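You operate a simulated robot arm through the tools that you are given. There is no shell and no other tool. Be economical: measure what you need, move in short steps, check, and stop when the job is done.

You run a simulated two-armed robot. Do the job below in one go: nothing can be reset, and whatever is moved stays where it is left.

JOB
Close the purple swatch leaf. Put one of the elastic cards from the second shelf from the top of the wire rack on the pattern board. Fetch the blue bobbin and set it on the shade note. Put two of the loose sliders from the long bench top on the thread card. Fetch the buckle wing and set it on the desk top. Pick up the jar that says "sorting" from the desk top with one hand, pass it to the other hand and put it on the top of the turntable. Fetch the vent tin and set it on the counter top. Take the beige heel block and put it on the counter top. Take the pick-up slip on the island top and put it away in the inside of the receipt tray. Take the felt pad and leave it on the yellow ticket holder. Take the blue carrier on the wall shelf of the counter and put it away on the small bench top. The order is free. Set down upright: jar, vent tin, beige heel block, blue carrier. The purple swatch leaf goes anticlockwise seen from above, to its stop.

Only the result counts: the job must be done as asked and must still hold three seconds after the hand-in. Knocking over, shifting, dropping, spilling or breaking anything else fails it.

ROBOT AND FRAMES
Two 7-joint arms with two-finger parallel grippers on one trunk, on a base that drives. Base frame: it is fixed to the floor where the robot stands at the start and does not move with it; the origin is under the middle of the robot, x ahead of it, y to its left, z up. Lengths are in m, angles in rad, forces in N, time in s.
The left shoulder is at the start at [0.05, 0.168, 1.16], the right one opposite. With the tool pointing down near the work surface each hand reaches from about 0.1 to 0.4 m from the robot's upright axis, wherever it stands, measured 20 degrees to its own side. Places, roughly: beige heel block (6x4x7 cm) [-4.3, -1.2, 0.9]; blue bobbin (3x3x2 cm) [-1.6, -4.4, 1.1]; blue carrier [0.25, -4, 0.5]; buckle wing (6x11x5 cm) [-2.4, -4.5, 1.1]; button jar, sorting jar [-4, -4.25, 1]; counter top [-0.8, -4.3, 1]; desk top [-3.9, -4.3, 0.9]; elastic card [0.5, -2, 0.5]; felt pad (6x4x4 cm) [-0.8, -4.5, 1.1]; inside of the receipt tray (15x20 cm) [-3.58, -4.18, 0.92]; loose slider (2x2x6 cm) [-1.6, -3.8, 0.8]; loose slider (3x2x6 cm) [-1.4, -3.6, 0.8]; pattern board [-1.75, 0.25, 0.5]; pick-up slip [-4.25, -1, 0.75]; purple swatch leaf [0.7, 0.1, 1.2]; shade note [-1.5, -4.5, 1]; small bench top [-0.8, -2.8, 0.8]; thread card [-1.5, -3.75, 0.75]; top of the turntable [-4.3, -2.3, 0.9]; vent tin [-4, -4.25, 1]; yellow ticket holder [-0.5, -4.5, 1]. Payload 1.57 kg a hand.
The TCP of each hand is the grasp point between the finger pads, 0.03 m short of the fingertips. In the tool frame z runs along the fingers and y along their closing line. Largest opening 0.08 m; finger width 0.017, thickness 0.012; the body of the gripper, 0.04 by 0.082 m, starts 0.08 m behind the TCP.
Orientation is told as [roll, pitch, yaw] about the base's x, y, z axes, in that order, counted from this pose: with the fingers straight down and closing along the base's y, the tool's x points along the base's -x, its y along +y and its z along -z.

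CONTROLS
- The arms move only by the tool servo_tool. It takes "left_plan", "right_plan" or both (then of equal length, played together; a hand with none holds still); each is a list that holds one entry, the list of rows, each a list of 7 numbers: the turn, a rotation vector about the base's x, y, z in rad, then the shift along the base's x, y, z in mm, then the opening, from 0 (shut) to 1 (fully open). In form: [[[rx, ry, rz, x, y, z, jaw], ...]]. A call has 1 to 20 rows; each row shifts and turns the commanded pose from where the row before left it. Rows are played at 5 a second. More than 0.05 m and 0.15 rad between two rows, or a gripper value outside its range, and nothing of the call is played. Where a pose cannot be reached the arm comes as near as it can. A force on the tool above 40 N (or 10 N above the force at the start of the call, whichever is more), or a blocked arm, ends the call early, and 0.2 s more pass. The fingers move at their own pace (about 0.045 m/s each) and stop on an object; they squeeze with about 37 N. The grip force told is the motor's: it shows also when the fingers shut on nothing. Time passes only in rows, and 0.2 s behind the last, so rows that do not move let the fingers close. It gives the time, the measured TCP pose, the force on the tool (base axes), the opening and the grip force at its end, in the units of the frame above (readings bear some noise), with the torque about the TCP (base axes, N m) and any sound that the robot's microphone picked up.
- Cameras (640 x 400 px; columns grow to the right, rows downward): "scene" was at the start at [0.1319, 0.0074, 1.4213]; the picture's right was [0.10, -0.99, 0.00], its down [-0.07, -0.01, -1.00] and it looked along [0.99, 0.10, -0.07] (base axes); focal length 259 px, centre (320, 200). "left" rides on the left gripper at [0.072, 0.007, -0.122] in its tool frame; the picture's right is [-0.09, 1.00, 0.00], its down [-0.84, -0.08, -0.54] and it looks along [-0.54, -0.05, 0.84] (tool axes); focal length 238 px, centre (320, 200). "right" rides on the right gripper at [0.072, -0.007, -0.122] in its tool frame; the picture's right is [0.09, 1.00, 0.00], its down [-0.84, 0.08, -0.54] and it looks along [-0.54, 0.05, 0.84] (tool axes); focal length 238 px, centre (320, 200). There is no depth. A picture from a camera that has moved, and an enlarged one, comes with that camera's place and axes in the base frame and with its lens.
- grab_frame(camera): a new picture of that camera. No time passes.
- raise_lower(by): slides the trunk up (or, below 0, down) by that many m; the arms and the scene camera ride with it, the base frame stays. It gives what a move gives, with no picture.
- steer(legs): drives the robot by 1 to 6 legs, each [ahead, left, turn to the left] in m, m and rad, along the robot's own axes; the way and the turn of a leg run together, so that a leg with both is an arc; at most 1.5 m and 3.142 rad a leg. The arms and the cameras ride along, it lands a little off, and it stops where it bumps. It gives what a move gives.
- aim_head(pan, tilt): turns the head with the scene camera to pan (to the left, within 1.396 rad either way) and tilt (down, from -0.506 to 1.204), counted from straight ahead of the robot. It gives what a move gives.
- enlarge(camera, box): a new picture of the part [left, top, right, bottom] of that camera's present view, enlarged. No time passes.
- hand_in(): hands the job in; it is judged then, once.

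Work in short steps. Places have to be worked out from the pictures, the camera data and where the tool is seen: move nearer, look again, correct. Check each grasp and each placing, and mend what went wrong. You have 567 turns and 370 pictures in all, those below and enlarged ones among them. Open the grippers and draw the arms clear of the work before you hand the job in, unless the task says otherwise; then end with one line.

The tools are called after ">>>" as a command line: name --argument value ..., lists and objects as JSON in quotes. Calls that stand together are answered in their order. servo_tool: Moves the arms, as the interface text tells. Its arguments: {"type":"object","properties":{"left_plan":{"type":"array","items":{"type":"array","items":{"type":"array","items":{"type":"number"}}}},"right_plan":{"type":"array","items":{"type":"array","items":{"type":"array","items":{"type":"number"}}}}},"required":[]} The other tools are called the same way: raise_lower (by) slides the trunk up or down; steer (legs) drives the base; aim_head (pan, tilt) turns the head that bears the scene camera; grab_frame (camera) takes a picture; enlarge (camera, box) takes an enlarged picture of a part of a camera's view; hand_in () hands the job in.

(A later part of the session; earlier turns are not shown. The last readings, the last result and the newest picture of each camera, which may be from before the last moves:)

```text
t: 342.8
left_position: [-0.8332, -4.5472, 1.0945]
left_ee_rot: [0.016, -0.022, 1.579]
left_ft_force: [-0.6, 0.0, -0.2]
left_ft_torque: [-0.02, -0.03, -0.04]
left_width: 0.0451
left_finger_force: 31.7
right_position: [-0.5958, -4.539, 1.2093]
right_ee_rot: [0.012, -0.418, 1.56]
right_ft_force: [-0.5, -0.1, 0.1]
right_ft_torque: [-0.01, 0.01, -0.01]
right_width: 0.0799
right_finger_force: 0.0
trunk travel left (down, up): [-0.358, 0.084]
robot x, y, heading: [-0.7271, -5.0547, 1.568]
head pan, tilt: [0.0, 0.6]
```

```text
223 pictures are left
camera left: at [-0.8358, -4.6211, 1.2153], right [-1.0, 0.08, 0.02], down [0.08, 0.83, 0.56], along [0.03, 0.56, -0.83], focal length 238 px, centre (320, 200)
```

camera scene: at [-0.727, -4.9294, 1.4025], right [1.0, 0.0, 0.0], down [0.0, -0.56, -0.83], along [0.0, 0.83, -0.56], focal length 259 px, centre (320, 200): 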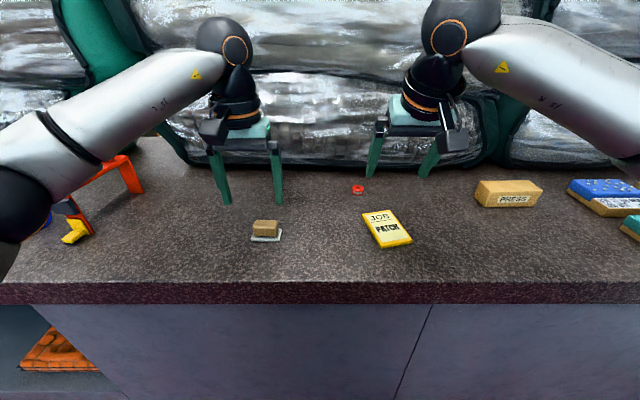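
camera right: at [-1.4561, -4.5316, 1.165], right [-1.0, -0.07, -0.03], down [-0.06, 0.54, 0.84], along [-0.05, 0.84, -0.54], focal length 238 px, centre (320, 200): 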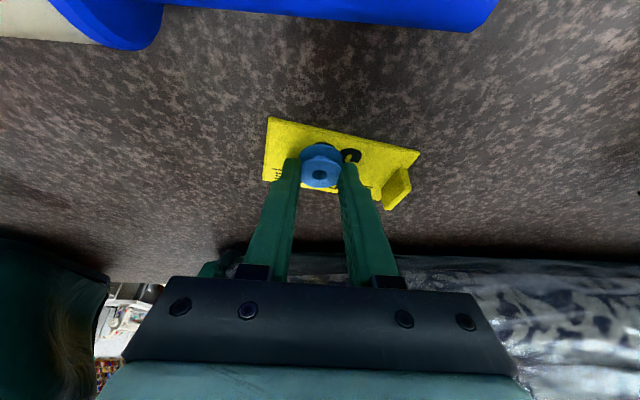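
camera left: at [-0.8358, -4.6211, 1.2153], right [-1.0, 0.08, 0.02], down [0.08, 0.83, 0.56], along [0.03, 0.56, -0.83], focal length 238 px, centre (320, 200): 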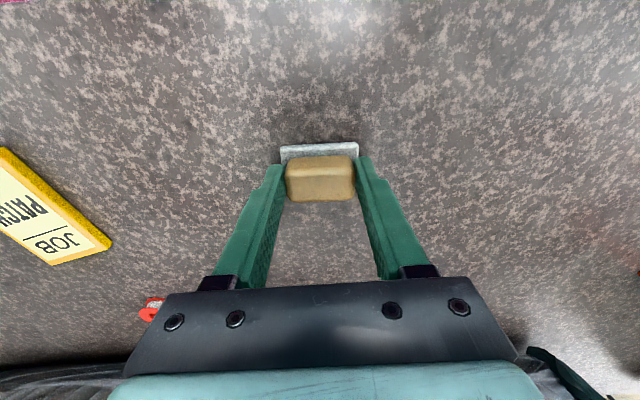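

Gripped (4.5 cm). I lift it and strafe the robot right 0.23 m so the left hand comes above the ticket holder.

>>> servo_tool --left_plan '[[[0, 0, 0, 0, 0, 20, 0], [0, 0, 0, 0, 0, 30, 0], [0, 0, 0, 0, 0, 30, 0]]]'

>>> steer --legs '[[0, -0.225, 0]]'

>>> grab_frame --camera "left"

>>> grab_frame --camera "scene"

```text
t: 343.6
left_position: [-0.8341, -4.5454, 1.1741]
left_ee_rot: [0.013, -0.024, 1.58]
left_ft_force: [0.1, -0.6, -0.5]
left_ft_torque: [0.0, 0.04, -0.01]
left_width: 0.0448
left_finger_force: 37.4
right_position: [-0.5954, -4.5396, 1.2086]
right_ee_rot: [0.01, -0.421, 1.559]
right_ft_force: [-0.2, -0.2, 0.5]
right_ft_torque: [0.02, 0.03, -0.01]
right_width: 0.0801
right_finger_force: 0.1
trunk travel left (down, up): [-0.358, 0.084]
robot x, y, heading: [-0.7274, -5.0591, 1.57]
head pan, tilt: [0.0, 0.6]
```

```text
t: 345.4
left_position: [-0.607, -4.5477, 1.1743]
left_ee_rot: [0.015, -0.021, 1.576]
left_ft_force: [-0.5, 0.5, -1.8]
left_ft_torque: [0.02, 0.02, 0.0]
left_width: 0.0446
left_finger_force: 36.8
right_position: [-0.3668, -4.5399, 1.2067]
right_ee_rot: [0.008, -0.419, 1.558]
right_ft_force: [0.6, 0.2, -0.4]
right_ft_torque: [0.0, 0.02, 0.0]
right_width: 0.08
right_finger_force: 0.0
trunk travel left (down, up): [-0.358, 0.084]
robot x, y, heading: [-0.4998, -5.0571, 1.566]
head pan, tilt: [0.0, 0.6]
```

```text
222 pictures are left
camera left: at [-0.6101, -4.6206, 1.2946], right [-1.0, 0.09, 0.02], down [0.08, 0.83, 0.56], along [0.03, 0.56, -0.83], focal length 238 px, centre (320, 200)
```

left: 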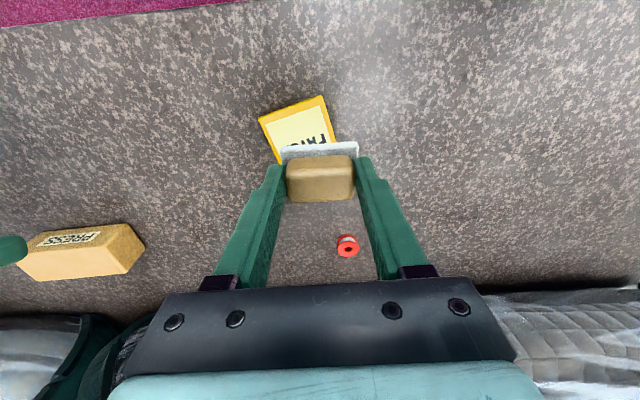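

```text
221 pictures are left
camera scene: at [-0.5005, -4.9299, 1.4025], right [1.0, -0.01, 0.0], down [0.0, -0.56, -0.83], along [0.0, 0.83, -0.56], focal length 259 px, centre (320, 200)
```

scene: 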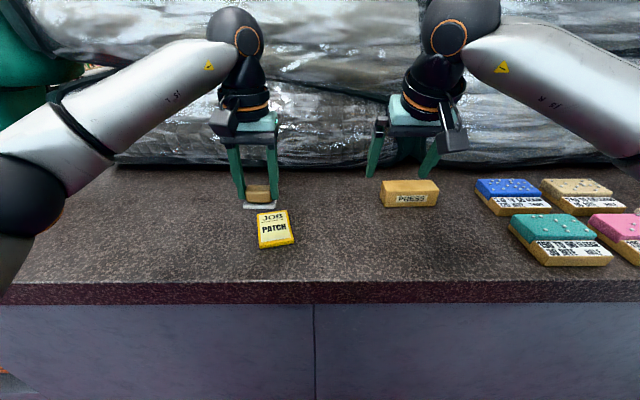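

The holder's centre is about (−0.594, −4.530). I centre the pad over it and lower to contact.

>>> servo_tool --left_plan '[[[0, 0, 0, 13, 15, 0, 0], [0, 0, 0, 0, 0, -25, 0], [0, 0, 0, 0, 0, -20, 0], [0, 0, 0, 0, 0, 0, 0]]]'

>>> grab_frame --camera "left"

>>> enlarge --camera "scene" --box '[210, 150, 360, 260]'

```text
t: 346.4
left_position: [-0.5944, -4.5326, 1.1269]
left_ee_rot: [0.018, -0.022, 1.575]
left_ft_force: [-1.1, 0.2, 0.2]
left_ft_torque: [-0.01, 0.01, -0.01]
left_width: 0.0449
left_finger_force: 36.8
right_position: [-0.3673, -4.5409, 1.2077]
right_ee_rot: [0.011, -0.419, 1.557]
right_ft_force: [-0.7, 0.1, 0.4]
right_ft_torque: [0.03, 0.01, 0.0]
right_width: 0.0797
right_finger_force: 0.1
trunk travel left (down, up): [-0.358, 0.084]
robot x, y, heading: [-0.4987, -5.0515, 1.564]
head pan, tilt: [0.0, 0.6]
```

```text
220 pictures are left
camera left: at [-0.5987, -4.6069, 1.2475], right [-1.0, 0.09, 0.02], down [0.08, 0.83, 0.56], along [0.03, 0.56, -0.83], focal length 238 px, centre (320, 200)
```

left: 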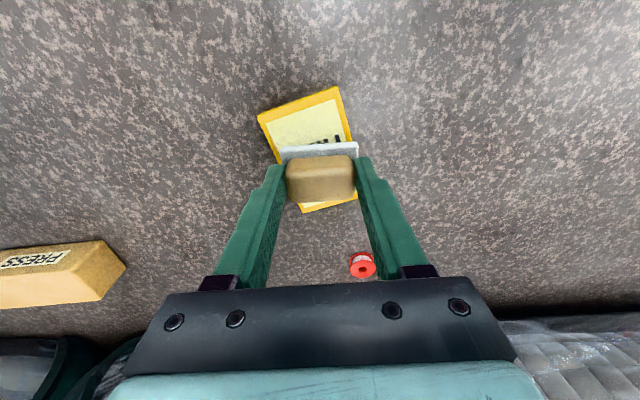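

```text
3.64 times, centred on (285, 205) of scene
camera zoom: at [-0.5013, -4.93, 1.4025], right [1.0, -0.01, 0.0], down [0.0, -0.56, -0.83], along [0.0, 0.83, -0.56], focal length 943 px, centre (447, 182)
```

zoom: 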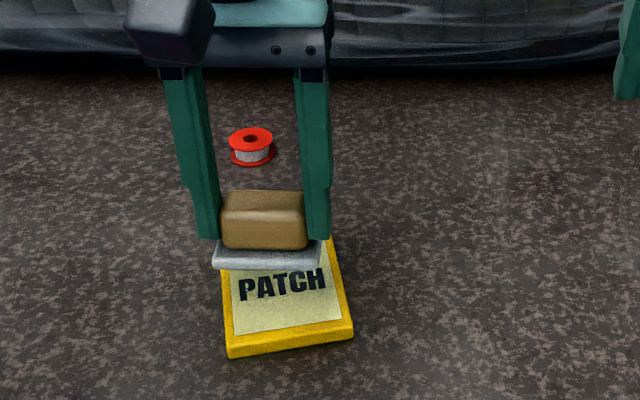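

>>> servo_tool --left_plan '[[[0, 0, 0, 3, 1, -8, 0], [0, 0, 0, 0, 0, -5, 0], [0, 0, 0, 0, 0, -3, 0], [0, 0, 0, 0, 0, -3, 0], [0, 0, 0, 0, 0, -3, 0]]]'

>>> enlarge --camera "scene" --box '[210, 150, 360, 260]'

```text
t: 347.6
left_position: [-0.5929, -4.5291, 1.107]
left_ee_rot: [0.016, -0.02, 1.577]
left_ft_force: [-0.2, 0.0, -0.6]
left_ft_torque: [-0.01, -0.01, -0.02]
left_width: 0.0448
left_finger_force: 37.1
right_position: [-0.3674, -4.541, 1.2086]
right_ee_rot: [0.009, -0.419, 1.556]
right_ft_force: [-0.4, -0.3, -0.6]
right_ft_torque: [-0.01, -0.01, 0.0]
right_width: 0.0796
right_finger_force: 0.1
trunk travel left (down, up): [-0.358, 0.084]
robot x, y, heading: [-0.5025, -5.0544, 1.565]
head pan, tilt: [0.0, 0.6]
```

```text
3.64 times, centred on (285, 205) of scene
camera zoom: at [-0.5013, -4.9299, 1.4025], right [1.0, -0.01, 0.0], down [0.0, -0.56, -0.83], along [0.0, 0.83, -0.56], focal length 943 px, centre (447, 182)
```

zoom: 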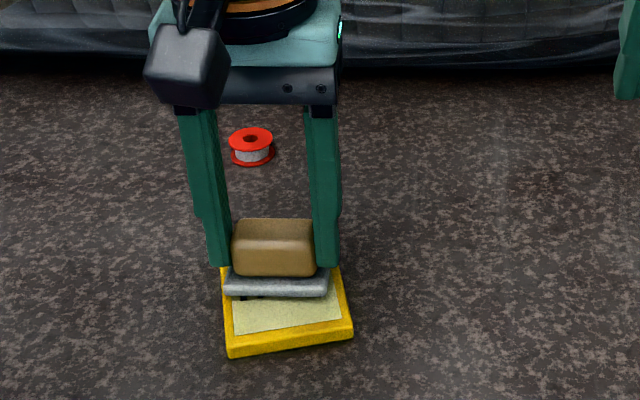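

>>> servo_tool --left_plan '[[[0, 0, 0, 0, -2, -3, 0], [0, 0, 0, 0, -2, -3, 0], [0, 0, 0, 0, 0, -3, 0], [0, 0, 0, 0, 0, -2, 0]]]'

```text
t: 348.6
left_position: [-0.5922, -4.5334, 1.1005]
left_ee_rot: [0.012, -0.029, 1.578]
left_ft_force: [-4.2, 4.9, 29.3]
left_ft_torque: [0.13, -0.21, 0.01]
left_width: 0.0448
left_finger_force: 37.4
right_position: [-0.3688, -4.5428, 1.2096]
right_ee_rot: [0.011, -0.42, 1.557]
right_ft_force: [0.6, 0.2, 0.7]
right_ft_torque: [0.04, -0.02, 0.01]
right_width: 0.0801
right_finger_force: 0.1
trunk travel left (down, up): [-0.358, 0.084]
robot x, y, heading: [-0.4992, -5.0559, 1.565]
head pan, tilt: [0.0, 0.6]
```

Firm contact. I ease up 3 mm, open and lift off.

>>> servo_tool --left_plan '[[[0, 0, 0, 0, 0, 3, 0], [0, 0, 0, 0, 0, 0, 0.8], [0, 0, 0, 0, 0, 0, 0.8], [0, 0, 0, 0, 0, 10, 0.8], [0, 0, 0, 0, 0, 30, 0.8], [0, 0, 0, 0, 0, 45, 1], [0, 0, 0, 0, 0, 45, 1]]]'

>>> enlarge --camera "scene" --box '[210, 150, 360, 260]'

```text
t: 350.1
left_position: [-0.5906, -4.5388, 1.23]
left_ee_rot: [0.017, -0.02, 1.576]
left_ft_force: [-0.1, -0.3, 0.2]
left_ft_torque: [-0.02, 0.01, 0.01]
left_width: 0.0801
left_finger_force: 0.1
right_position: [-0.3672, -4.5416, 1.2092]
right_ee_rot: [0.012, -0.419, 1.556]
right_ft_force: [0.4, -1.1, 0.4]
right_ft_torque: [-0.06, 0.0, -0.03]
right_width: 0.0799
right_finger_force: 0.2
trunk travel left (down, up): [-0.358, 0.084]
robot x, y, heading: [-0.503, -5.0576, 1.567]
head pan, tilt: [0.0, 0.6]
```

```text
3.64 times, centred on (285, 205) of scene
camera zoom: at [-0.5007, -4.9308, 1.4025], right [1.0, -0.01, 0.0], down [0.0, -0.56, -0.83], along [0.0, 0.83, -0.56], focal length 943 px, centre (447, 182)
```

zoom: 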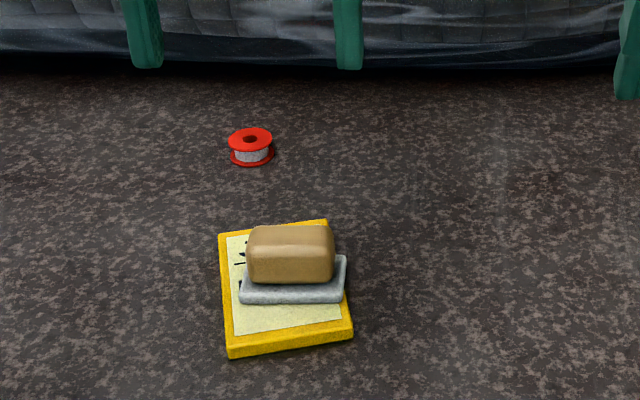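

The felt pad rests on the ticket holder. Next the buckle wing at the counter's west end: I back off and strafe left.

>>> steer --legs '[[-0.12, 0, 0.004], [0, 1.45, 0], [0, 0.35, 0]]'

>>> grab_frame --camera "scene"

>>> grab_frame --camera "left"

```text
t: 360.2
left_position: [-2.4118, -4.6339, 1.2294]
left_ee_rot: [0.016, -0.02, 1.566]
left_ft_force: [-0.5, -0.2, 0.3]
left_ft_torque: [-0.01, -0.05, -0.01]
left_width: 0.0801
left_finger_force: 0.1
right_position: [-2.1899, -4.6374, 1.2069]
right_ee_rot: [0.012, -0.417, 1.55]
right_ft_force: [-0.1, -0.2, -0.4]
right_ft_torque: [-0.01, 0.0, 0.0]
right_width: 0.0799
right_finger_force: 0.0
trunk travel left (down, up): [-0.358, 0.084]
robot x, y, heading: [-2.3286, -5.1525, 1.556]
head pan, tilt: [0.0, 0.6]
```

```text
216 pictures are left
camera scene: at [-2.3265, -5.0264, 1.4025], right [1.0, -0.01, 0.0], down [-0.01, -0.56, -0.83], along [0.01, 0.82, -0.56], focal length 259 px, centre (320, 200)
```

scene: 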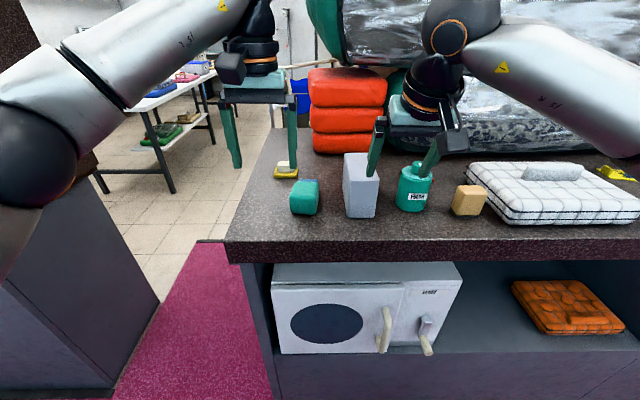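

```text
215 pictures are left
camera left: at [-2.4164, -4.7084, 1.3503], right [-1.0, 0.09, 0.02], down [0.09, 0.82, 0.56], along [0.04, 0.56, -0.83], focal length 238 px, centre (320, 200)
```

left: 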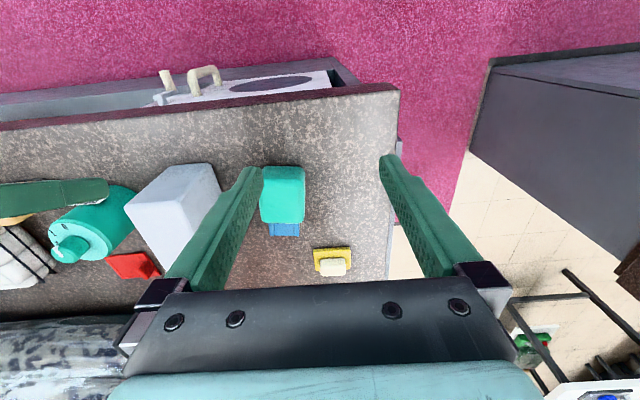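

>>> enlarge --camera "left" --box '[200, 130, 400, 300]'

>>> enlarge --camera "scene" --box '[230, 120, 440, 260]'

```text
2.35 times, centred on (300, 215) of left
camera zoom: at [-2.4164, -4.7084, 1.3503], right [-1.0, 0.09, 0.02], down [0.09, 0.82, 0.56], along [0.04, 0.56, -0.83], focal length 561 px, centre (367, 165)
```

zoom: 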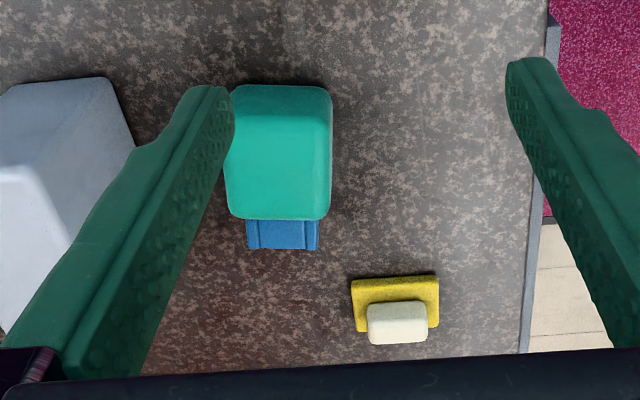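

```text
2.86 times, centred on (335, 190) of scene
camera zoom: at [-2.3265, -5.0264, 1.4025], right [1.0, -0.01, 0.0], down [-0.01, -0.56, -0.83], along [0.01, 0.82, -0.56], focal length 741 px, centre (277, 229)
```

zoom: 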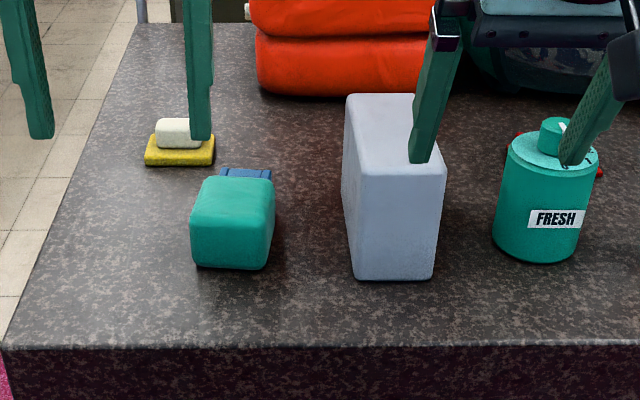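

The teal buckle wing's top centre is (−2.357, −4.552, 1.097), lengthwise along y. I pull the right hand back clear of the tin and bring the left hand above the wing.

>>> servo_tool --left_plan '[[[0, -0.015, 0, 14, 20, -20, 1], [0, 0, 0, 14, 20, -20, 1], [0, 0, 0, 14, 20, -20, 1], [0, 0, 0, 13, 22, -20, 1], [0, 0, 0, 0, 0, 0, 1]]]' --right_plan '[[[0, 0, 0, 0, -10, 30, 1], [0, 0, 0, 0, -40, 10, 1], [0, 0, 0, 10, -40, 0, 1], [0, 0, 0, 10, -30, 0, 1], [0, 0, 0, 0, 0, 0, 1]]]'

>>> grab_frame --camera "left"

```text
t: 361.4
left_position: [-2.3654, -4.5713, 1.1425]
left_ee_rot: [0.003, -0.022, 1.569]
left_ft_force: [-0.2, -0.3, -0.3]
left_ft_torque: [0.03, -0.04, 0.01]
left_width: 0.0803
left_finger_force: 0.0
left hand out of reach, approached as far as the arm can: row 3, 4
right_position: [-2.1714, -4.7568, 1.2448]
right_ee_rot: [0.01, -0.42, 1.548]
right_ft_force: [0.7, 0.2, 1.1]
right_ft_torque: [-0.01, -0.03, -0.04]
right_width: 0.0801
right_finger_force: 0.1
trunk travel left (down, up): [-0.358, 0.084]
robot x, y, heading: [-2.3257, -5.1535, 1.558]
head pan, tilt: [0.0, 0.6]
```

```text
212 pictures are left
camera left: at [-2.3721, -4.6474, 1.2634], right [-1.0, 0.1, 0.0], down [0.08, 0.82, 0.56], along [0.05, 0.56, -0.83], focal length 238 px, centre (320, 200)
```

left: 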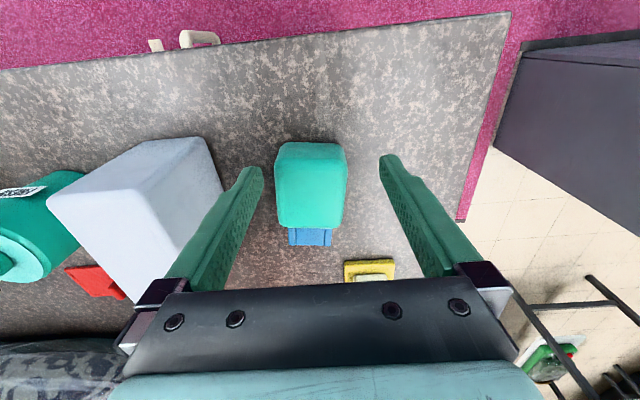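

>>> steer --legs '[[0.05, 0, 0.013]]'

>>> grab_frame --camera "left"

```text
t: 362.3
left_position: [-2.3738, -4.5235, 1.1425]
left_ee_rot: [0.0, -0.021, 1.582]
left_ft_force: [0.8, 0.6, -0.5]
left_ft_torque: [-0.09, -0.01, 0.03]
left_width: 0.08
left_finger_force: 0.2
right_position: [-2.1759, -4.7041, 1.2442]
right_ee_rot: [0.011, -0.418, 1.562]
right_ft_force: [0.3, 0.6, 0.9]
right_ft_torque: [0.01, -0.01, -0.02]
right_width: 0.0803
right_finger_force: 0.1
trunk travel left (down, up): [-0.358, 0.084]
robot x, y, heading: [-2.3302, -5.1056, 1.572]
head pan, tilt: [0.0, 0.6]
```

```text
211 pictures are left
camera left: at [-2.3786, -4.5978, 1.2631], right [-1.0, 0.08, 0.0], down [0.07, 0.83, 0.56], along [0.04, 0.56, -0.83], focal length 238 px, centre (320, 200)
```

left: 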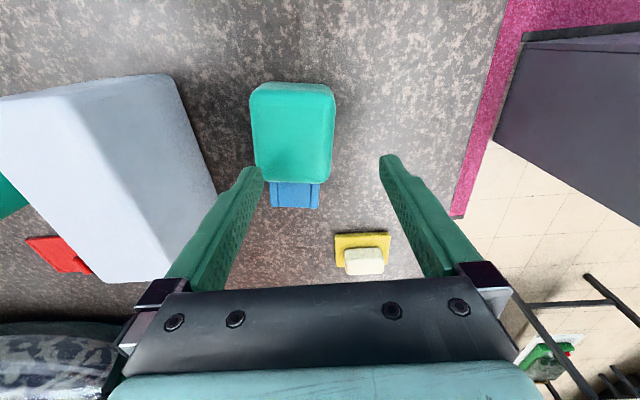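

>>> servo_tool --left_plan '[[[0, 0, 0, 9, -12, 0, 1], [0, 0, 0, 9, -12, -10, 1], [0, 0, 0, 0, 0, -25, 1], [0, 0, 0, 0, 0, -20, 1], [0, 0, 0, 0, 0, 0, 0], [0, 0, 0, 0, 0, 0, 0], [0, 0, 0, 0, 0, 0, 0], [0, 0, 0, 0, 0, 0, 0]]]'

>>> grab_frame --camera "left"

```text
t: 364.1
left_position: [-2.354, -4.5269, 1.108]
left_ee_rot: [0.001, -0.024, 1.58]
left_ft_force: [0.6, -0.2, 1.0]
left_ft_torque: [0.02, -0.07, 0.0]
left_width: 0.0618
left_finger_force: 37.0
left hand out of reach, approached as far as the arm can: row 1, 2, 3
right_position: [-2.1757, -4.7067, 1.2467]
right_ee_rot: [0.01, -0.418, 1.562]
right_ft_force: [-0.2, -0.4, -0.4]
right_ft_torque: [0.0, 0.0, -0.01]
right_width: 0.0804
right_finger_force: 0.1
trunk travel left (down, up): [-0.358, 0.084]
robot x, y, heading: [-2.3291, -5.1027, 1.573]
head pan, tilt: [0.0, 0.6]
```

```text
210 pictures are left
camera left: at [-2.3592, -4.6022, 1.2276], right [-1.0, 0.08, 0.0], down [0.07, 0.83, 0.56], along [0.04, 0.56, -0.83], focal length 238 px, centre (320, 200)
```

left: 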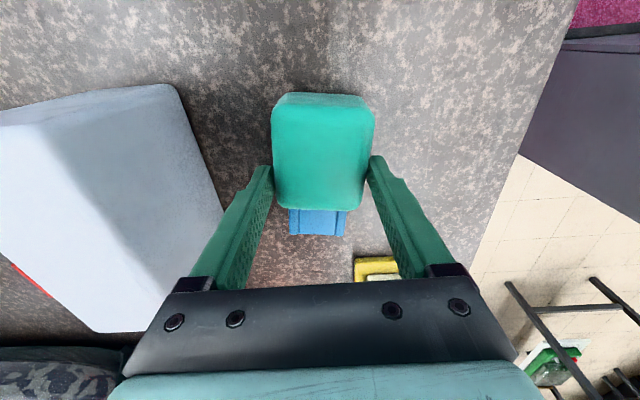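

The hand fell short at its inward limit and gripped the far part. I reopen, rise, and shift the base right so the left arm works further out.

>>> servo_tool --left_plan '[[[0, 0, 0, 0, 0, 0, 1], [0, 0, 0, 0, 0, 0, 1], [0, 0, 0, 0, 0, 30, 1], [0, 0, 0, 0, 0, 40, 1], [0, 0, 0, -40, 0, 10, 1], [0, 0, 0, -40, 0, 0, 1], [0, 0, 0, -30, 0, 0, 1]]]'

>>> steer --legs '[[0, -0.11, 0]]'

>>> grab_frame --camera "left"

>>> grab_frame --camera "scene"

```text
t: 365.7
left_position: [-2.4728, -4.5387, 1.1826]
left_ee_rot: [0.0, -0.02, 1.579]
left_ft_force: [0.0, 0.3, 1.2]
left_ft_torque: [0.02, -0.03, -0.02]
left_width: 0.08
left_finger_force: 0.0
left hand out of reach, approached as far as the arm can: row 4
right_position: [-2.1759, -4.7071, 1.2459]
right_ee_rot: [0.012, -0.42, 1.562]
right_ft_force: [-0.5, 0.5, -0.7]
right_ft_torque: [0.0, -0.02, 0.05]
right_width: 0.0802
right_finger_force: 0.1
trunk travel left (down, up): [-0.358, 0.084]
robot x, y, heading: [-2.3242, -5.1056, 1.57]
head pan, tilt: [0.0, 0.6]
```

```text
t: 366.9
left_position: [-2.3636, -4.5386, 1.1813]
left_ee_rot: [0.003, -0.019, 1.582]
left_ft_force: [-0.2, 0.9, -0.1]
left_ft_torque: [0.0, 0.05, 0.0]
left_width: 0.0798
left_finger_force: 0.1
right_position: [-2.0663, -4.7066, 1.2452]
right_ee_rot: [0.012, -0.418, 1.563]
right_ft_force: [1.0, -0.3, -0.4]
right_ft_torque: [-0.01, 0.03, 0.01]
right_width: 0.0798
right_finger_force: 0.0
trunk travel left (down, up): [-0.358, 0.084]
robot x, y, heading: [-2.2175, -5.1043, 1.569]
head pan, tilt: [0.0, 0.6]
```

```text
209 pictures are left
camera left: at [-2.3682, -4.6128, 1.3034], right [-1.0, 0.08, 0.0], down [0.07, 0.83, 0.56], along [0.04, 0.56, -0.83], focal length 238 px, centre (320, 200)
```

left: 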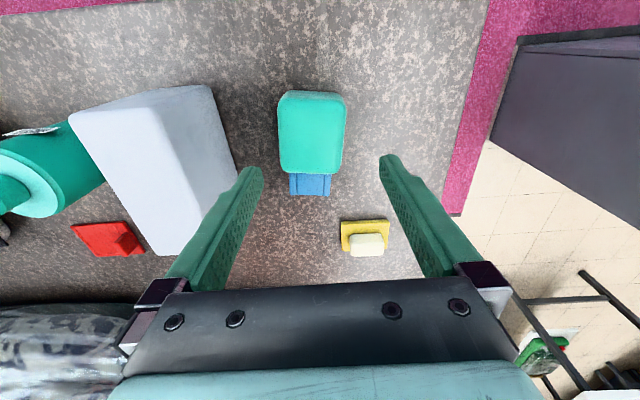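

```text
208 pictures are left
camera scene: at [-2.2175, -4.9773, 1.4025], right [1.0, 0.0, 0.0], down [0.0, -0.56, -0.83], along [0.0, 0.83, -0.56], focal length 259 px, centre (320, 200)
```

scene: 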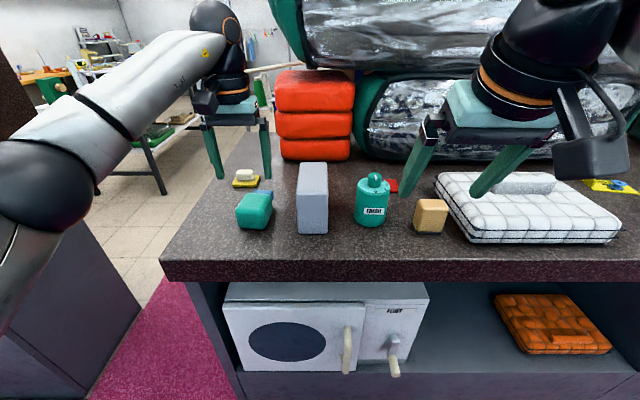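

>>> servo_tool --left_plan '[[[0, 0, 0, 7, -11, -20, 1], [0, 0, 0, 0, 0, -30, 1], [0, 0, 0, 0, 0, -30, 1], [0, 0, 0, 0, 0, -14, 1], [0, 0, 0, 0, 0, 0, 1]]]'

>>> grab_frame --camera "left"

```text
t: 368.1
left_position: [-2.3591, -4.5495, 1.0897]
left_ee_rot: [0.0, -0.021, 1.581]
left_ft_force: [-0.5, -0.3, -0.5]
left_ft_torque: [-0.03, -0.02, 0.01]
left_width: 0.0799
left_finger_force: 0.0
right_position: [-2.0674, -4.7069, 1.2459]
right_ee_rot: [0.011, -0.417, 1.564]
right_ft_force: [0.3, -0.5, 0.7]
right_ft_torque: [0.04, -0.03, -0.04]
right_width: 0.0801
right_finger_force: 0.0
trunk travel left (down, up): [-0.358, 0.084]
robot x, y, heading: [-2.2241, -5.1059, 1.573]
head pan, tilt: [0.0, 0.6]
```

```text
207 pictures are left
camera left: at [-2.3634, -4.6245, 1.2108], right [-1.0, 0.08, 0.0], down [0.07, 0.83, 0.56], along [0.04, 0.56, -0.83], focal length 238 px, centre (320, 200)
```

left: 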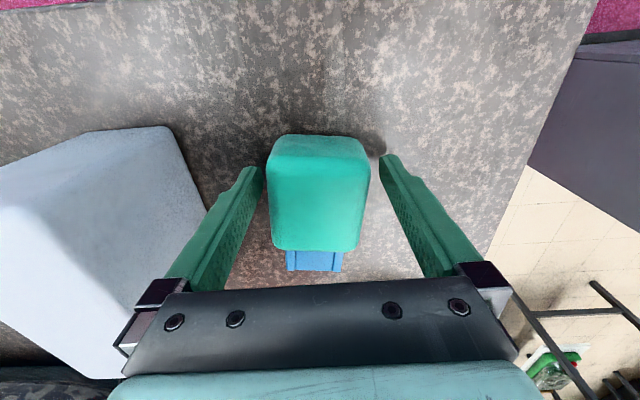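

Straddled properly. I close and lift.

>>> servo_tool --left_plan '[[[0, 0, 0, 0, 0, 0, 0], [0, 0, 0, 0, 0, 0, 0], [0, 0, 0, 0, 0, 0, 0], [0, 0, 0, 0, 0, 20, 0], [0, 0, 0, 0, 0, 40, 0], [0, 0, 0, 0, -5, 40, 0], [0, 0, 0, 0, -10, 40, 0]]]'

>>> grab_frame --camera "left"

```text
t: 369.7
left_position: [-2.3598, -4.5653, 1.229]
left_ee_rot: [-0.001, -0.02, 1.582]
left_ft_force: [-1.2, 0.3, -0.2]
left_ft_torque: [0.02, 0.02, 0.01]
left_width: 0.0624
left_finger_force: 36.5
right_position: [-2.0669, -4.7072, 1.2462]
right_ee_rot: [0.01, -0.418, 1.562]
right_ft_force: [-1.1, -0.5, -0.3]
right_ft_torque: [0.01, -0.01, 0.03]
right_width: 0.0799
right_finger_force: 0.1
trunk travel left (down, up): [-0.358, 0.084]
robot x, y, heading: [-2.2162, -5.1037, 1.569]
head pan, tilt: [0.0, 0.6]
```

```text
206 pictures are left
camera left: at [-2.365, -4.6401, 1.3502], right [-1.0, 0.08, 0.0], down [0.07, 0.83, 0.56], along [0.04, 0.56, -0.83], focal length 238 px, centre (320, 200)
```

left: 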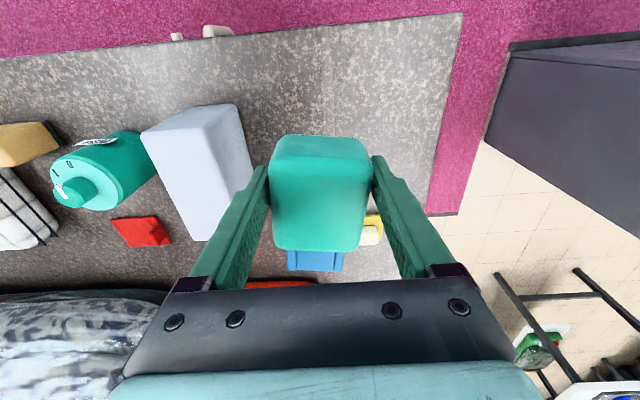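

The buckle wing is held. I back away, straighten the right tool and stretch both arms forward for the corridor.

>>> steer --legs '[[-0.2, 0, 0]]'

>>> servo_tool --left_plan '[[[0, 0, 0, 5, 0, 0, 0], [0, 0, 0, 5, 0, 0, 0], [0, 0, 0, 5, 0, 0, 0], [0, 0, 0, 5, 0, 0, 0], [0, 0, 0, 0, 0, 0, 0], [0, 0, 0, 0, 0, 0, 0]]]' --right_plan '[[[-0.1, 0, 0, 0, 30, 0, 1], [-0.1, 0, 0, 0, 30, 0, 1], [-0.1, 0, 0, -5, 30, 0, 1], [-0.11, 0, 0, -5, 30, 0, 1], [0, 0, 0, -5, 30, 0, 1], [0, 0, 0, 0, 0, 0, 1]]]'

>>> steer --legs '[[0, 0.68, 0]]'

>>> grab_frame --camera "scene"

```text
t: 371.3
left_position: [-2.3592, -4.7638, 1.2291]
left_ee_rot: [0.0, -0.021, 1.578]
left_ft_force: [0.1, -0.9, -1.6]
left_ft_torque: [-0.03, 0.02, -0.04]
left_width: 0.0622
left_finger_force: 37.4
right_position: [-2.0656, -4.9077, 1.2446]
right_ee_rot: [0.01, -0.418, 1.558]
right_ft_force: [-0.3, -0.7, -0.4]
right_ft_torque: [0.02, -0.02, -0.01]
right_width: 0.0798
right_finger_force: 0.1
trunk travel left (down, up): [-0.358, 0.084]
robot x, y, heading: [-2.2233, -5.3052, 1.568]
head pan, tilt: [0.0, 0.6]
```

```text
t: 372.7
left_position: [-2.3394, -4.7642, 1.2272]
left_ee_rot: [0.003, -0.021, 1.578]
left_ft_force: [0.7, 0.0, -0.9]
left_ft_torque: [0.01, -0.01, -0.03]
left_width: 0.0622
left_finger_force: 37.1
right_position: [-2.0794, -4.7594, 1.2455]
right_ee_rot: [0.007, -0.009, 1.559]
right_ft_force: [1.0, -0.2, 0.8]
right_ft_torque: [0.0, 0.02, -0.01]
right_width: 0.0801
right_finger_force: 0.1
trunk travel left (down, up): [-0.358, 0.084]
robot x, y, heading: [-2.2192, -5.3007, 1.564]
head pan, tilt: [0.0, 0.6]
```

```text
t: 376.5
left_position: [-3.0324, -4.7601, 1.2269]
left_ee_rot: [0.002, -0.021, 1.575]
left_ft_force: [0.6, -0.4, -0.6]
left_ft_torque: [-0.01, 0.0, 0.0]
left_width: 0.0613
left_finger_force: 37.1
right_position: [-2.773, -4.7558, 1.2446]
right_ee_rot: [0.004, -0.009, 1.557]
right_ft_force: [-0.4, 0.5, -0.2]
right_ft_torque: [0.02, 0.0, 0.01]
right_width: 0.08
right_finger_force: 0.2
trunk travel left (down, up): [-0.358, 0.084]
robot x, y, heading: [-2.9167, -5.3029, 1.564]
head pan, tilt: [0.0, 0.6]
```

```text
205 pictures are left
camera scene: at [-2.9136, -5.1741, 1.4025], right [1.0, -0.01, 0.0], down [0.0, -0.56, -0.83], along [0.01, 0.82, -0.56], focal length 259 px, centre (320, 200)
```

scene: 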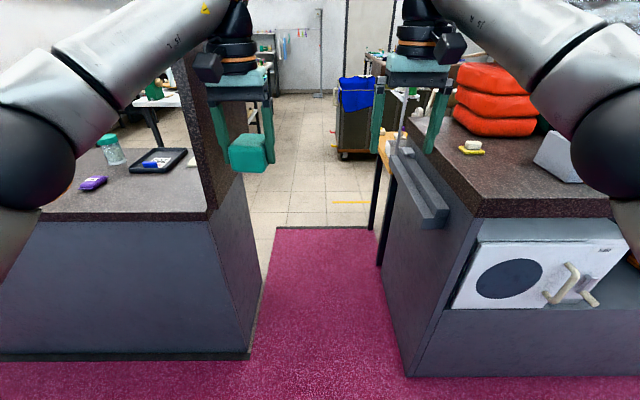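

>>> steer --legs '[[1.0, 0, 0.004], [1.0, 0, 0]]'

>>> grab_frame --camera "scene"

```text
t: 386.5
left_position: [-3.0233, -2.7468, 1.2274]
left_ee_rot: [0.001, -0.021, 1.57]
left_ft_force: [0.0, 0.1, -1.0]
left_ft_torque: [0.01, 0.01, -0.03]
left_width: 0.0605
left_finger_force: 36.5
right_position: [-2.7639, -2.7456, 1.2435]
right_ee_rot: [0.006, -0.007, 1.551]
right_ft_force: [-0.8, -0.9, 0.4]
right_ft_torque: [-0.04, -0.04, 0.03]
right_width: 0.0799
right_finger_force: 0.1
trunk travel left (down, up): [-0.358, 0.084]
robot x, y, heading: [-2.9052, -3.2898, 1.561]
head pan, tilt: [0.0, 0.6]
```

```text
204 pictures are left
camera scene: at [-2.9054, -3.1623, 1.4024], right [1.0, -0.01, 0.0], down [-0.01, -0.57, -0.82], along [0.01, 0.82, -0.57], focal length 259 px, centre (320, 200)
```

scene: 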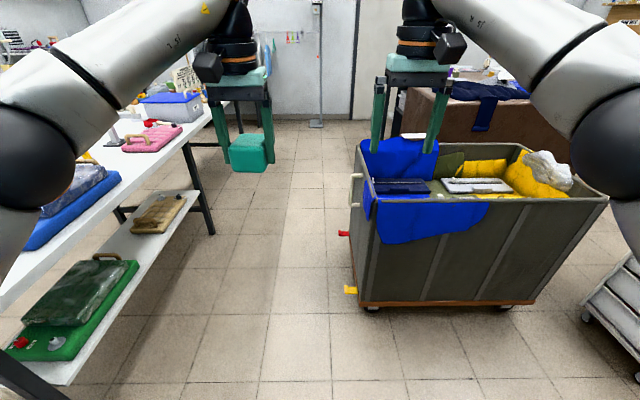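

>>> steer --legs '[[-0.1, 0, 0.005], [0, 0, 1.571], [1.1, 0, 0], [0, 0, 1.571]]'

>>> aim_head --pan 0 --tilt 0.7

>>> grab_frame --camera "scene"

```text
t: 400.5
left_position: [-3.8833, -3.9315, 1.2283]
left_ee_rot: [0.0, -0.02, -1.553]
left_ft_force: [0.4, -0.1, -0.8]
left_ft_torque: [0.03, -0.01, 0.0]
left_width: 0.0598
left_finger_force: 37.3
right_position: [-4.1432, -3.9392, 1.2451]
right_ee_rot: [0.005, -0.009, -1.57]
right_ft_force: [0.0, 0.6, -0.7]
right_ft_torque: [0.0, -0.04, 0.01]
right_width: 0.0798
right_finger_force: 0.0
trunk travel left (down, up): [-0.358, 0.084]
robot x, y, heading: [-4.0091, -3.3904, -1.564]
head pan, tilt: [0.0, 0.6]
```

```text
t: 401.2
left_position: [-3.8834, -3.932, 1.2278]
left_ee_rot: [0.0, -0.021, -1.555]
left_ft_force: [-0.4, 0.3, -1.3]
left_ft_torque: [0.03, 0.0, -0.02]
left_width: 0.0596
left_finger_force: 37.3
right_position: [-4.1433, -3.9375, 1.2441]
right_ee_rot: [0.007, -0.009, -1.57]
right_ft_force: [1.1, 0.2, 0.0]
right_ft_torque: [0.0, 0.02, 0.02]
right_width: 0.0801
right_finger_force: 0.0
trunk travel left (down, up): [-0.358, 0.084]
robot x, y, heading: [-4.0116, -3.3932, -1.562]
head pan, tilt: [0.0, 0.7]
```

```text
203 pictures are left
camera scene: at [-4.0068, -3.5195, 1.3939], right [-1.0, -0.01, 0.0], down [0.0, 0.64, -0.77], along [0.01, -0.77, -0.64], focal length 259 px, centre (320, 200)
```

scene: 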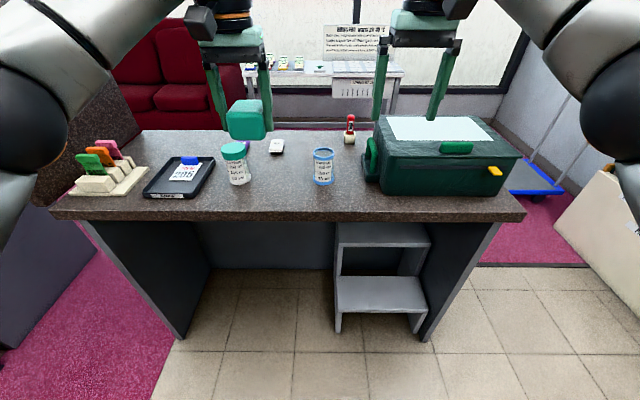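

The gap between the two jars on the desk is free for the buckle wing, at about (−3.89, −4.21). I drive ahead 0.27 m.

>>> steer --legs '[[0.27, 0, -0.008]]'

>>> grab_frame --camera "left"

>>> grab_frame --camera "scene"

```text
t: 403.1
left_position: [-3.8843, -4.2037, 1.2279]
left_ee_rot: [-0.001, -0.02, -1.557]
left_ft_force: [-0.1, -0.9, -1.7]
left_ft_torque: [0.04, 0.0, -0.02]
left_width: 0.0595
left_finger_force: 37.5
right_position: [-4.1433, -4.2106, 1.2447]
right_ee_rot: [0.008, -0.01, -1.576]
right_ft_force: [0.4, -0.4, -1.3]
right_ft_torque: [0.02, 0.02, -0.01]
right_width: 0.0803
right_finger_force: 0.1
trunk travel left (down, up): [-0.358, 0.084]
robot x, y, heading: [-4.0085, -3.6636, -1.568]
head pan, tilt: [0.0, 0.7]
```

```text
202 pictures are left
camera left: at [-3.878, -4.1297, 1.3481], right [1.0, -0.08, 0.0], down [-0.07, -0.83, 0.56], along [-0.04, -0.56, -0.83], focal length 238 px, centre (320, 200)
```

left: 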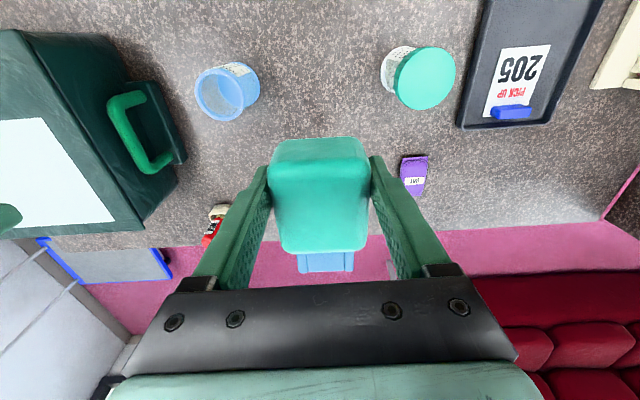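

```text
201 pictures are left
camera scene: at [-4.0059, -3.7915, 1.3937], right [-1.0, 0.0, 0.0], down [0.0, 0.64, -0.76], along [0.0, -0.76, -0.64], focal length 259 px, centre (320, 200)
```

scene: 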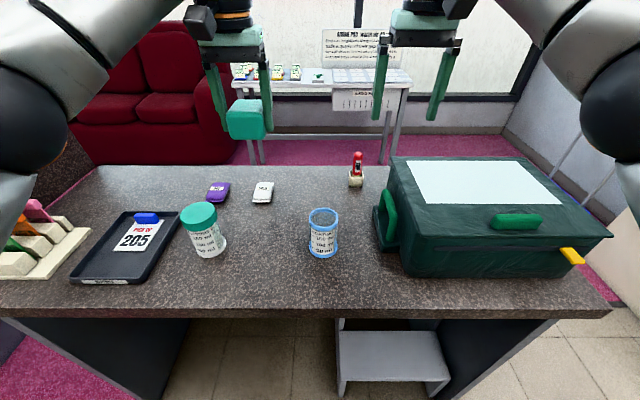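

The wing is over the free gap. I lower it down and then slowly to contact.

>>> servo_tool --left_plan '[[[0, 0, 0, 0, 0, -45, 0], [0, 0, 0, 0, 0, -45, 0], [0, 0, 0, 0, 0, -45, 0], [0, 0, 0, 0, 0, -45, 0], [0, 0, 0, 0, 0, -40, 0], [0, 0, 0, 0, 0, -25, 0], [0, 0, 0, 0, 0, 0, 0]]]'

>>> grab_frame --camera "scene"

```text
t: 404.7
left_position: [-3.8829, -4.2018, 0.9832]
left_ee_rot: [0.0, -0.021, -1.557]
left_ft_force: [-1.2, -0.7, -0.9]
left_ft_torque: [0.03, 0.0, 0.0]
left_width: 0.0595
left_finger_force: 36.5
right_position: [-4.1438, -4.2084, 1.245]
right_ee_rot: [0.007, -0.009, -1.576]
right_ft_force: [0.2, 0.6, 0.0]
right_ft_torque: [0.01, -0.02, -0.01]
right_width: 0.08
right_finger_force: 0.0
trunk travel left (down, up): [-0.358, 0.084]
robot x, y, heading: [-4.0086, -3.6666, -1.562]
head pan, tilt: [0.0, 0.7]
```

```text
200 pictures are left
camera scene: at [-4.006, -3.7908, 1.3938], right [-1.0, 0.0, 0.0], down [0.0, 0.64, -0.76], along [0.0, -0.76, -0.64], focal length 259 px, centre (320, 200)
```

scene: 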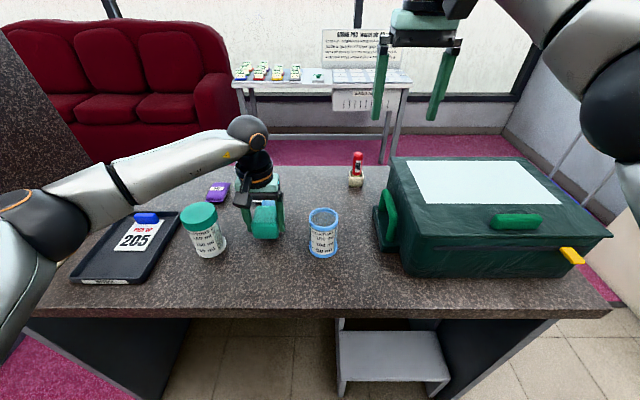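

>>> servo_tool --left_plan '[[[0, 0, 0, 0, 0, -10, 0], [0, 0, 0, 0, 0, -6, 0], [0, 0, 0, 0, 0, -4, 0], [0, 0, 0, 0, 0, -4, 0], [0, 0, 0, 0, 0, -4, 0]]]'

>>> enlarge --camera "scene" --box '[170, 130, 370, 280]'

```text
t: 405.9
left_position: [-3.8847, -4.2029, 0.9609]
left_ee_rot: [-0.001, -0.032, -1.557]
left_ft_force: [6.4, 1.0, 33.0]
left_ft_torque: [0.83, -0.29, -0.29]
left_width: 0.0594
left_finger_force: 37.3
right_position: [-4.1434, -4.2059, 1.2478]
right_ee_rot: [0.007, -0.015, -1.574]
right_ft_force: [0.1, 0.9, -0.1]
right_ft_torque: [-0.04, 0.04, 0.01]
right_width: 0.0801
right_finger_force: 0.1
trunk travel left (down, up): [-0.358, 0.084]
robot x, y, heading: [-4.005, -3.665, -1.568]
head pan, tilt: [0.0, 0.7]
```

```text
2.67 times, centred on (270, 205) of scene
camera zoom: at [-4.0058, -3.7874, 1.3949], right [-1.0, 0.0, 0.0], down [0.0, 0.64, -0.77], along [0.0, -0.77, -0.64], focal length 692 px, centre (453, 187)
```

zoom: 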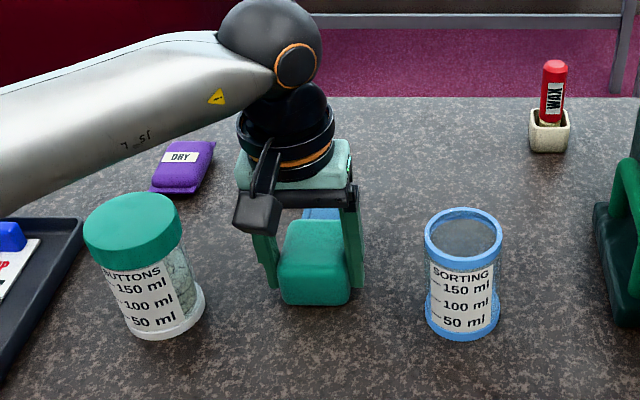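

Down with 33 N. I ease up, open and lift off.

>>> servo_tool --left_plan '[[[0, 0, 0, 0, 0, 4, 0], [0, 0, 0, 0, 0, 0, 0.95], [0, 0, 0, 0, 0, 0, 0.95], [0, 0, 0, 0, 0, 10, 0.95], [0, 0, 0, 0, 0, 40, 0.95], [0, 0, 0, 0, 0, 45, 1], [0, 0, 0, 0, 0, 45, 1], [0, 0, 0, 0, 0, 45, 1], [0, 0, 0, 0, 0, 45, 1]]]'

>>> grab_frame --camera "scene"

```text
t: 407.9
left_position: [-3.883, -4.2049, 1.1905]
left_ee_rot: [0.0, -0.022, -1.558]
left_ft_force: [-0.2, -0.5, 0.8]
left_ft_torque: [-0.02, -0.02, -0.03]
left_width: 0.0799
left_finger_force: 0.2
right_position: [-4.1441, -4.2088, 1.2452]
right_ee_rot: [0.008, -0.008, -1.574]
right_ft_force: [0.0, 0.6, 0.0]
right_ft_torque: [-0.04, 0.0, 0.04]
right_width: 0.0799
right_finger_force: 0.0
trunk travel left (down, up): [-0.358, 0.084]
robot x, y, heading: [-4.0063, -3.663, -1.568]
head pan, tilt: [0.0, 0.7]
```

```text
198 pictures are left
camera scene: at [-4.0064, -3.7902, 1.3939], right [-1.0, 0.0, 0.0], down [0.0, 0.64, -0.77], along [0.0, -0.77, -0.64], focal length 259 px, centre (320, 200)
```

scene: 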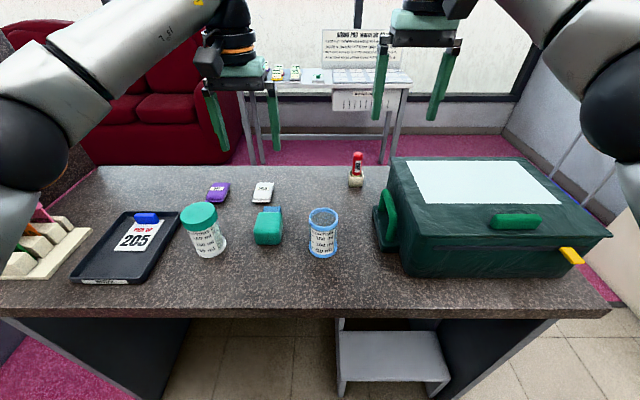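

The buckle wing is on the desk. For the jar: the right hand will take it low from the front with a forward-tilted tool, then the left hand will take its rim from above. I strafe left 0.12 m and pose the right tool.

>>> steer --legs '[[0, 0.12, 0]]'

>>> servo_tool --right_plan '[[[0, 0, 0, 0, 30, 0, 1], [0, 0, 0, 0, 30, 0, 1], [-0.145, 0, 0, 0, 20, -15, 1], [-0.145, 0, 0, 0, 20, -20, 1], [-0.145, 0, 0, 0, 10, -25, 1], [-0.145, 0, 0, 0, 10, -30, 1], [-0.145, 0, 0, 0, 0, -30, 1], [-0.145, 0, 0, 0, 0, -30, 1], [0, 0, 0, 0, 0, 0, 1]]]'

>>> grab_frame --camera "right"

>>> grab_frame --camera "scene"

```text
t: 409.2
left_position: [-3.7614, -4.2034, 1.189]
left_ee_rot: [0.0, -0.021, -1.557]
left_ft_force: [1.0, 0.1, 0.3]
left_ft_torque: [0.02, 0.03, 0.0]
left_width: 0.08
left_finger_force: 0.0
right_position: [-4.0226, -4.2089, 1.245]
right_ee_rot: [0.005, -0.01, -1.573]
right_ft_force: [0.0, 0.8, 0.3]
right_ft_torque: [0.0, 0.02, -0.01]
right_width: 0.0801
right_finger_force: 0.0
trunk travel left (down, up): [-0.358, 0.084]
robot x, y, heading: [-3.8865, -3.6614, -1.57]
head pan, tilt: [0.0, 0.7]
```

```text
t: 411.2
left_position: [-3.7628, -4.204, 1.1902]
left_ee_rot: [0.0, -0.021, -1.556]
left_ft_force: [-0.5, 0.9, -0.8]
left_ft_torque: [0.01, -0.01, 0.01]
left_width: 0.08
left_finger_force: 0.1
right_position: [-4.0231, -4.0879, 1.0956]
right_ee_rot: [0.012, -0.88, -1.578]
right_ft_force: [0.5, -0.3, -0.3]
right_ft_torque: [-0.03, 0.04, -0.02]
right_width: 0.08
right_finger_force: 0.2
trunk travel left (down, up): [-0.358, 0.084]
robot x, y, heading: [-3.8897, -3.6635, -1.565]
head pan, tilt: [0.0, 0.7]
```

```text
197 pictures are left
camera right: at [-4.03, -3.9481, 1.1174], right [1.0, 0.06, -0.06], down [0.07, -0.11, 0.99], along [0.05, -0.99, -0.12], focal length 238 px, centre (320, 200)
```

right: 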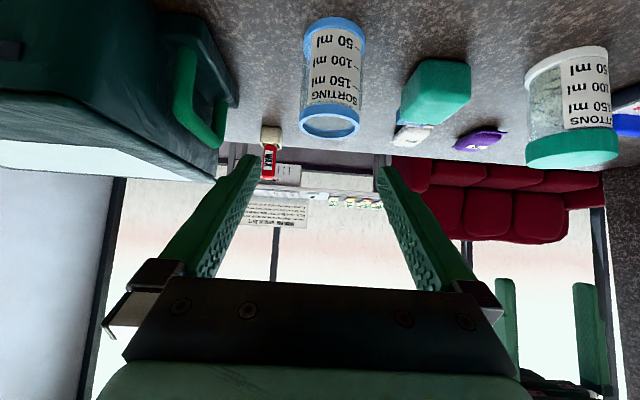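

```text
196 pictures are left
camera scene: at [-3.8862, -3.7902, 1.3939], right [-1.0, 0.0, 0.0], down [0.0, 0.64, -0.77], along [0.0, -0.76, -0.64], focal length 259 px, centre (320, 200)
```

scene: 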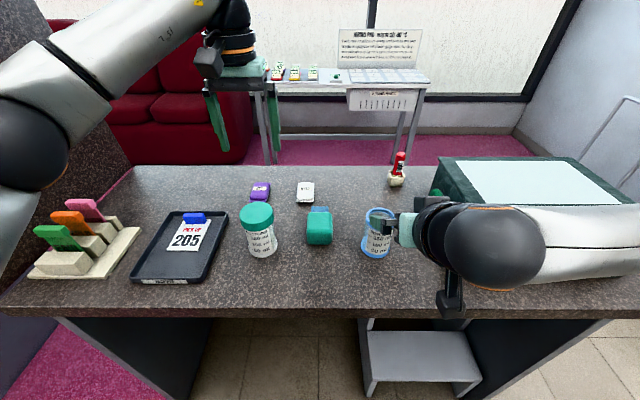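

The jar stands at about (−4.018, −4.19), base ~0.905, rim ~1.005. I lower in front of it, then will slide forward around it.

>>> servo_tool --right_plan '[[[0, 0, 0, 2, 5, -40, 1], [0, 0, 0, 2, 0, -40, 1], [0, 0, 0, 0, 0, -40, 1], [0, 0, 0, 0, 0, -24, 1], [0, 0, 0, 0, 0, 0, 1]]]'

>>> grab_frame --camera "right"

>>> enlarge --camera "scene" --box '[330, 160, 530, 320]'

```text
t: 412.4
left_position: [-3.7621, -4.2034, 1.1897]
left_ee_rot: [0.001, -0.021, -1.558]
left_ft_force: [-1.0, 0.2, -0.3]
left_ft_torque: [0.02, 0.01, 0.02]
left_width: 0.0801
left_finger_force: 0.1
right_position: [-4.0216, -4.0814, 0.9535]
right_ee_rot: [0.011, -0.879, -1.576]
right_ft_force: [0.2, -0.4, 0.0]
right_ft_torque: [-0.01, -0.01, 0.02]
right_width: 0.0802
right_finger_force: 0.0
trunk travel left (down, up): [-0.358, 0.084]
robot x, y, heading: [-3.8873, -3.6644, -1.566]
head pan, tilt: [0.0, 0.7]
```

```text
195 pictures are left
camera right: at [-4.0283, -3.9422, 0.9748], right [1.0, 0.06, -0.06], down [0.07, -0.12, 0.99], along [0.05, -0.99, -0.12], focal length 238 px, centre (320, 200)
```

right: 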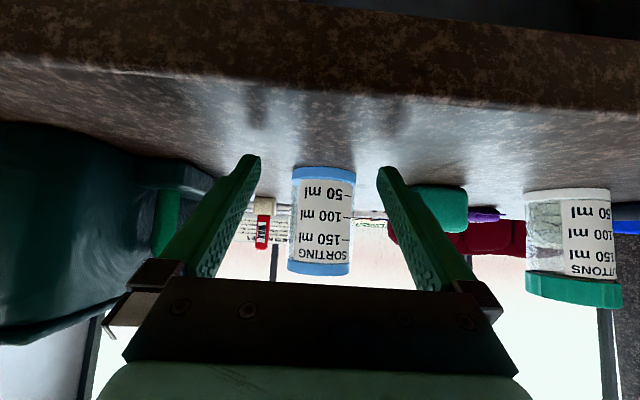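

```text
2.50 times, centred on (430, 240) of scene
camera zoom: at [-3.8862, -3.7902, 1.3938], right [-1.0, 0.0, 0.0], down [0.0, 0.64, -0.76], along [0.0, -0.76, -0.64], focal length 649 px, centre (45, 100)
```

zoom: 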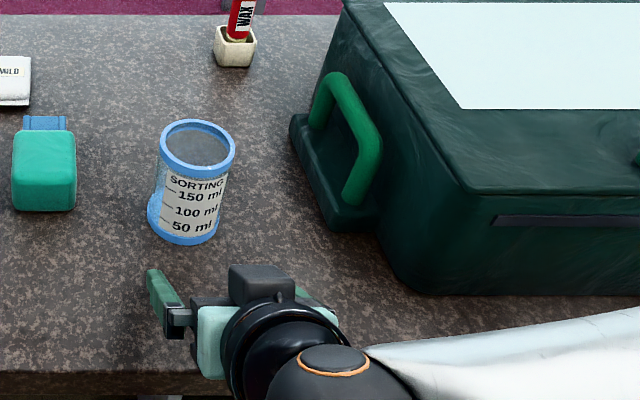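

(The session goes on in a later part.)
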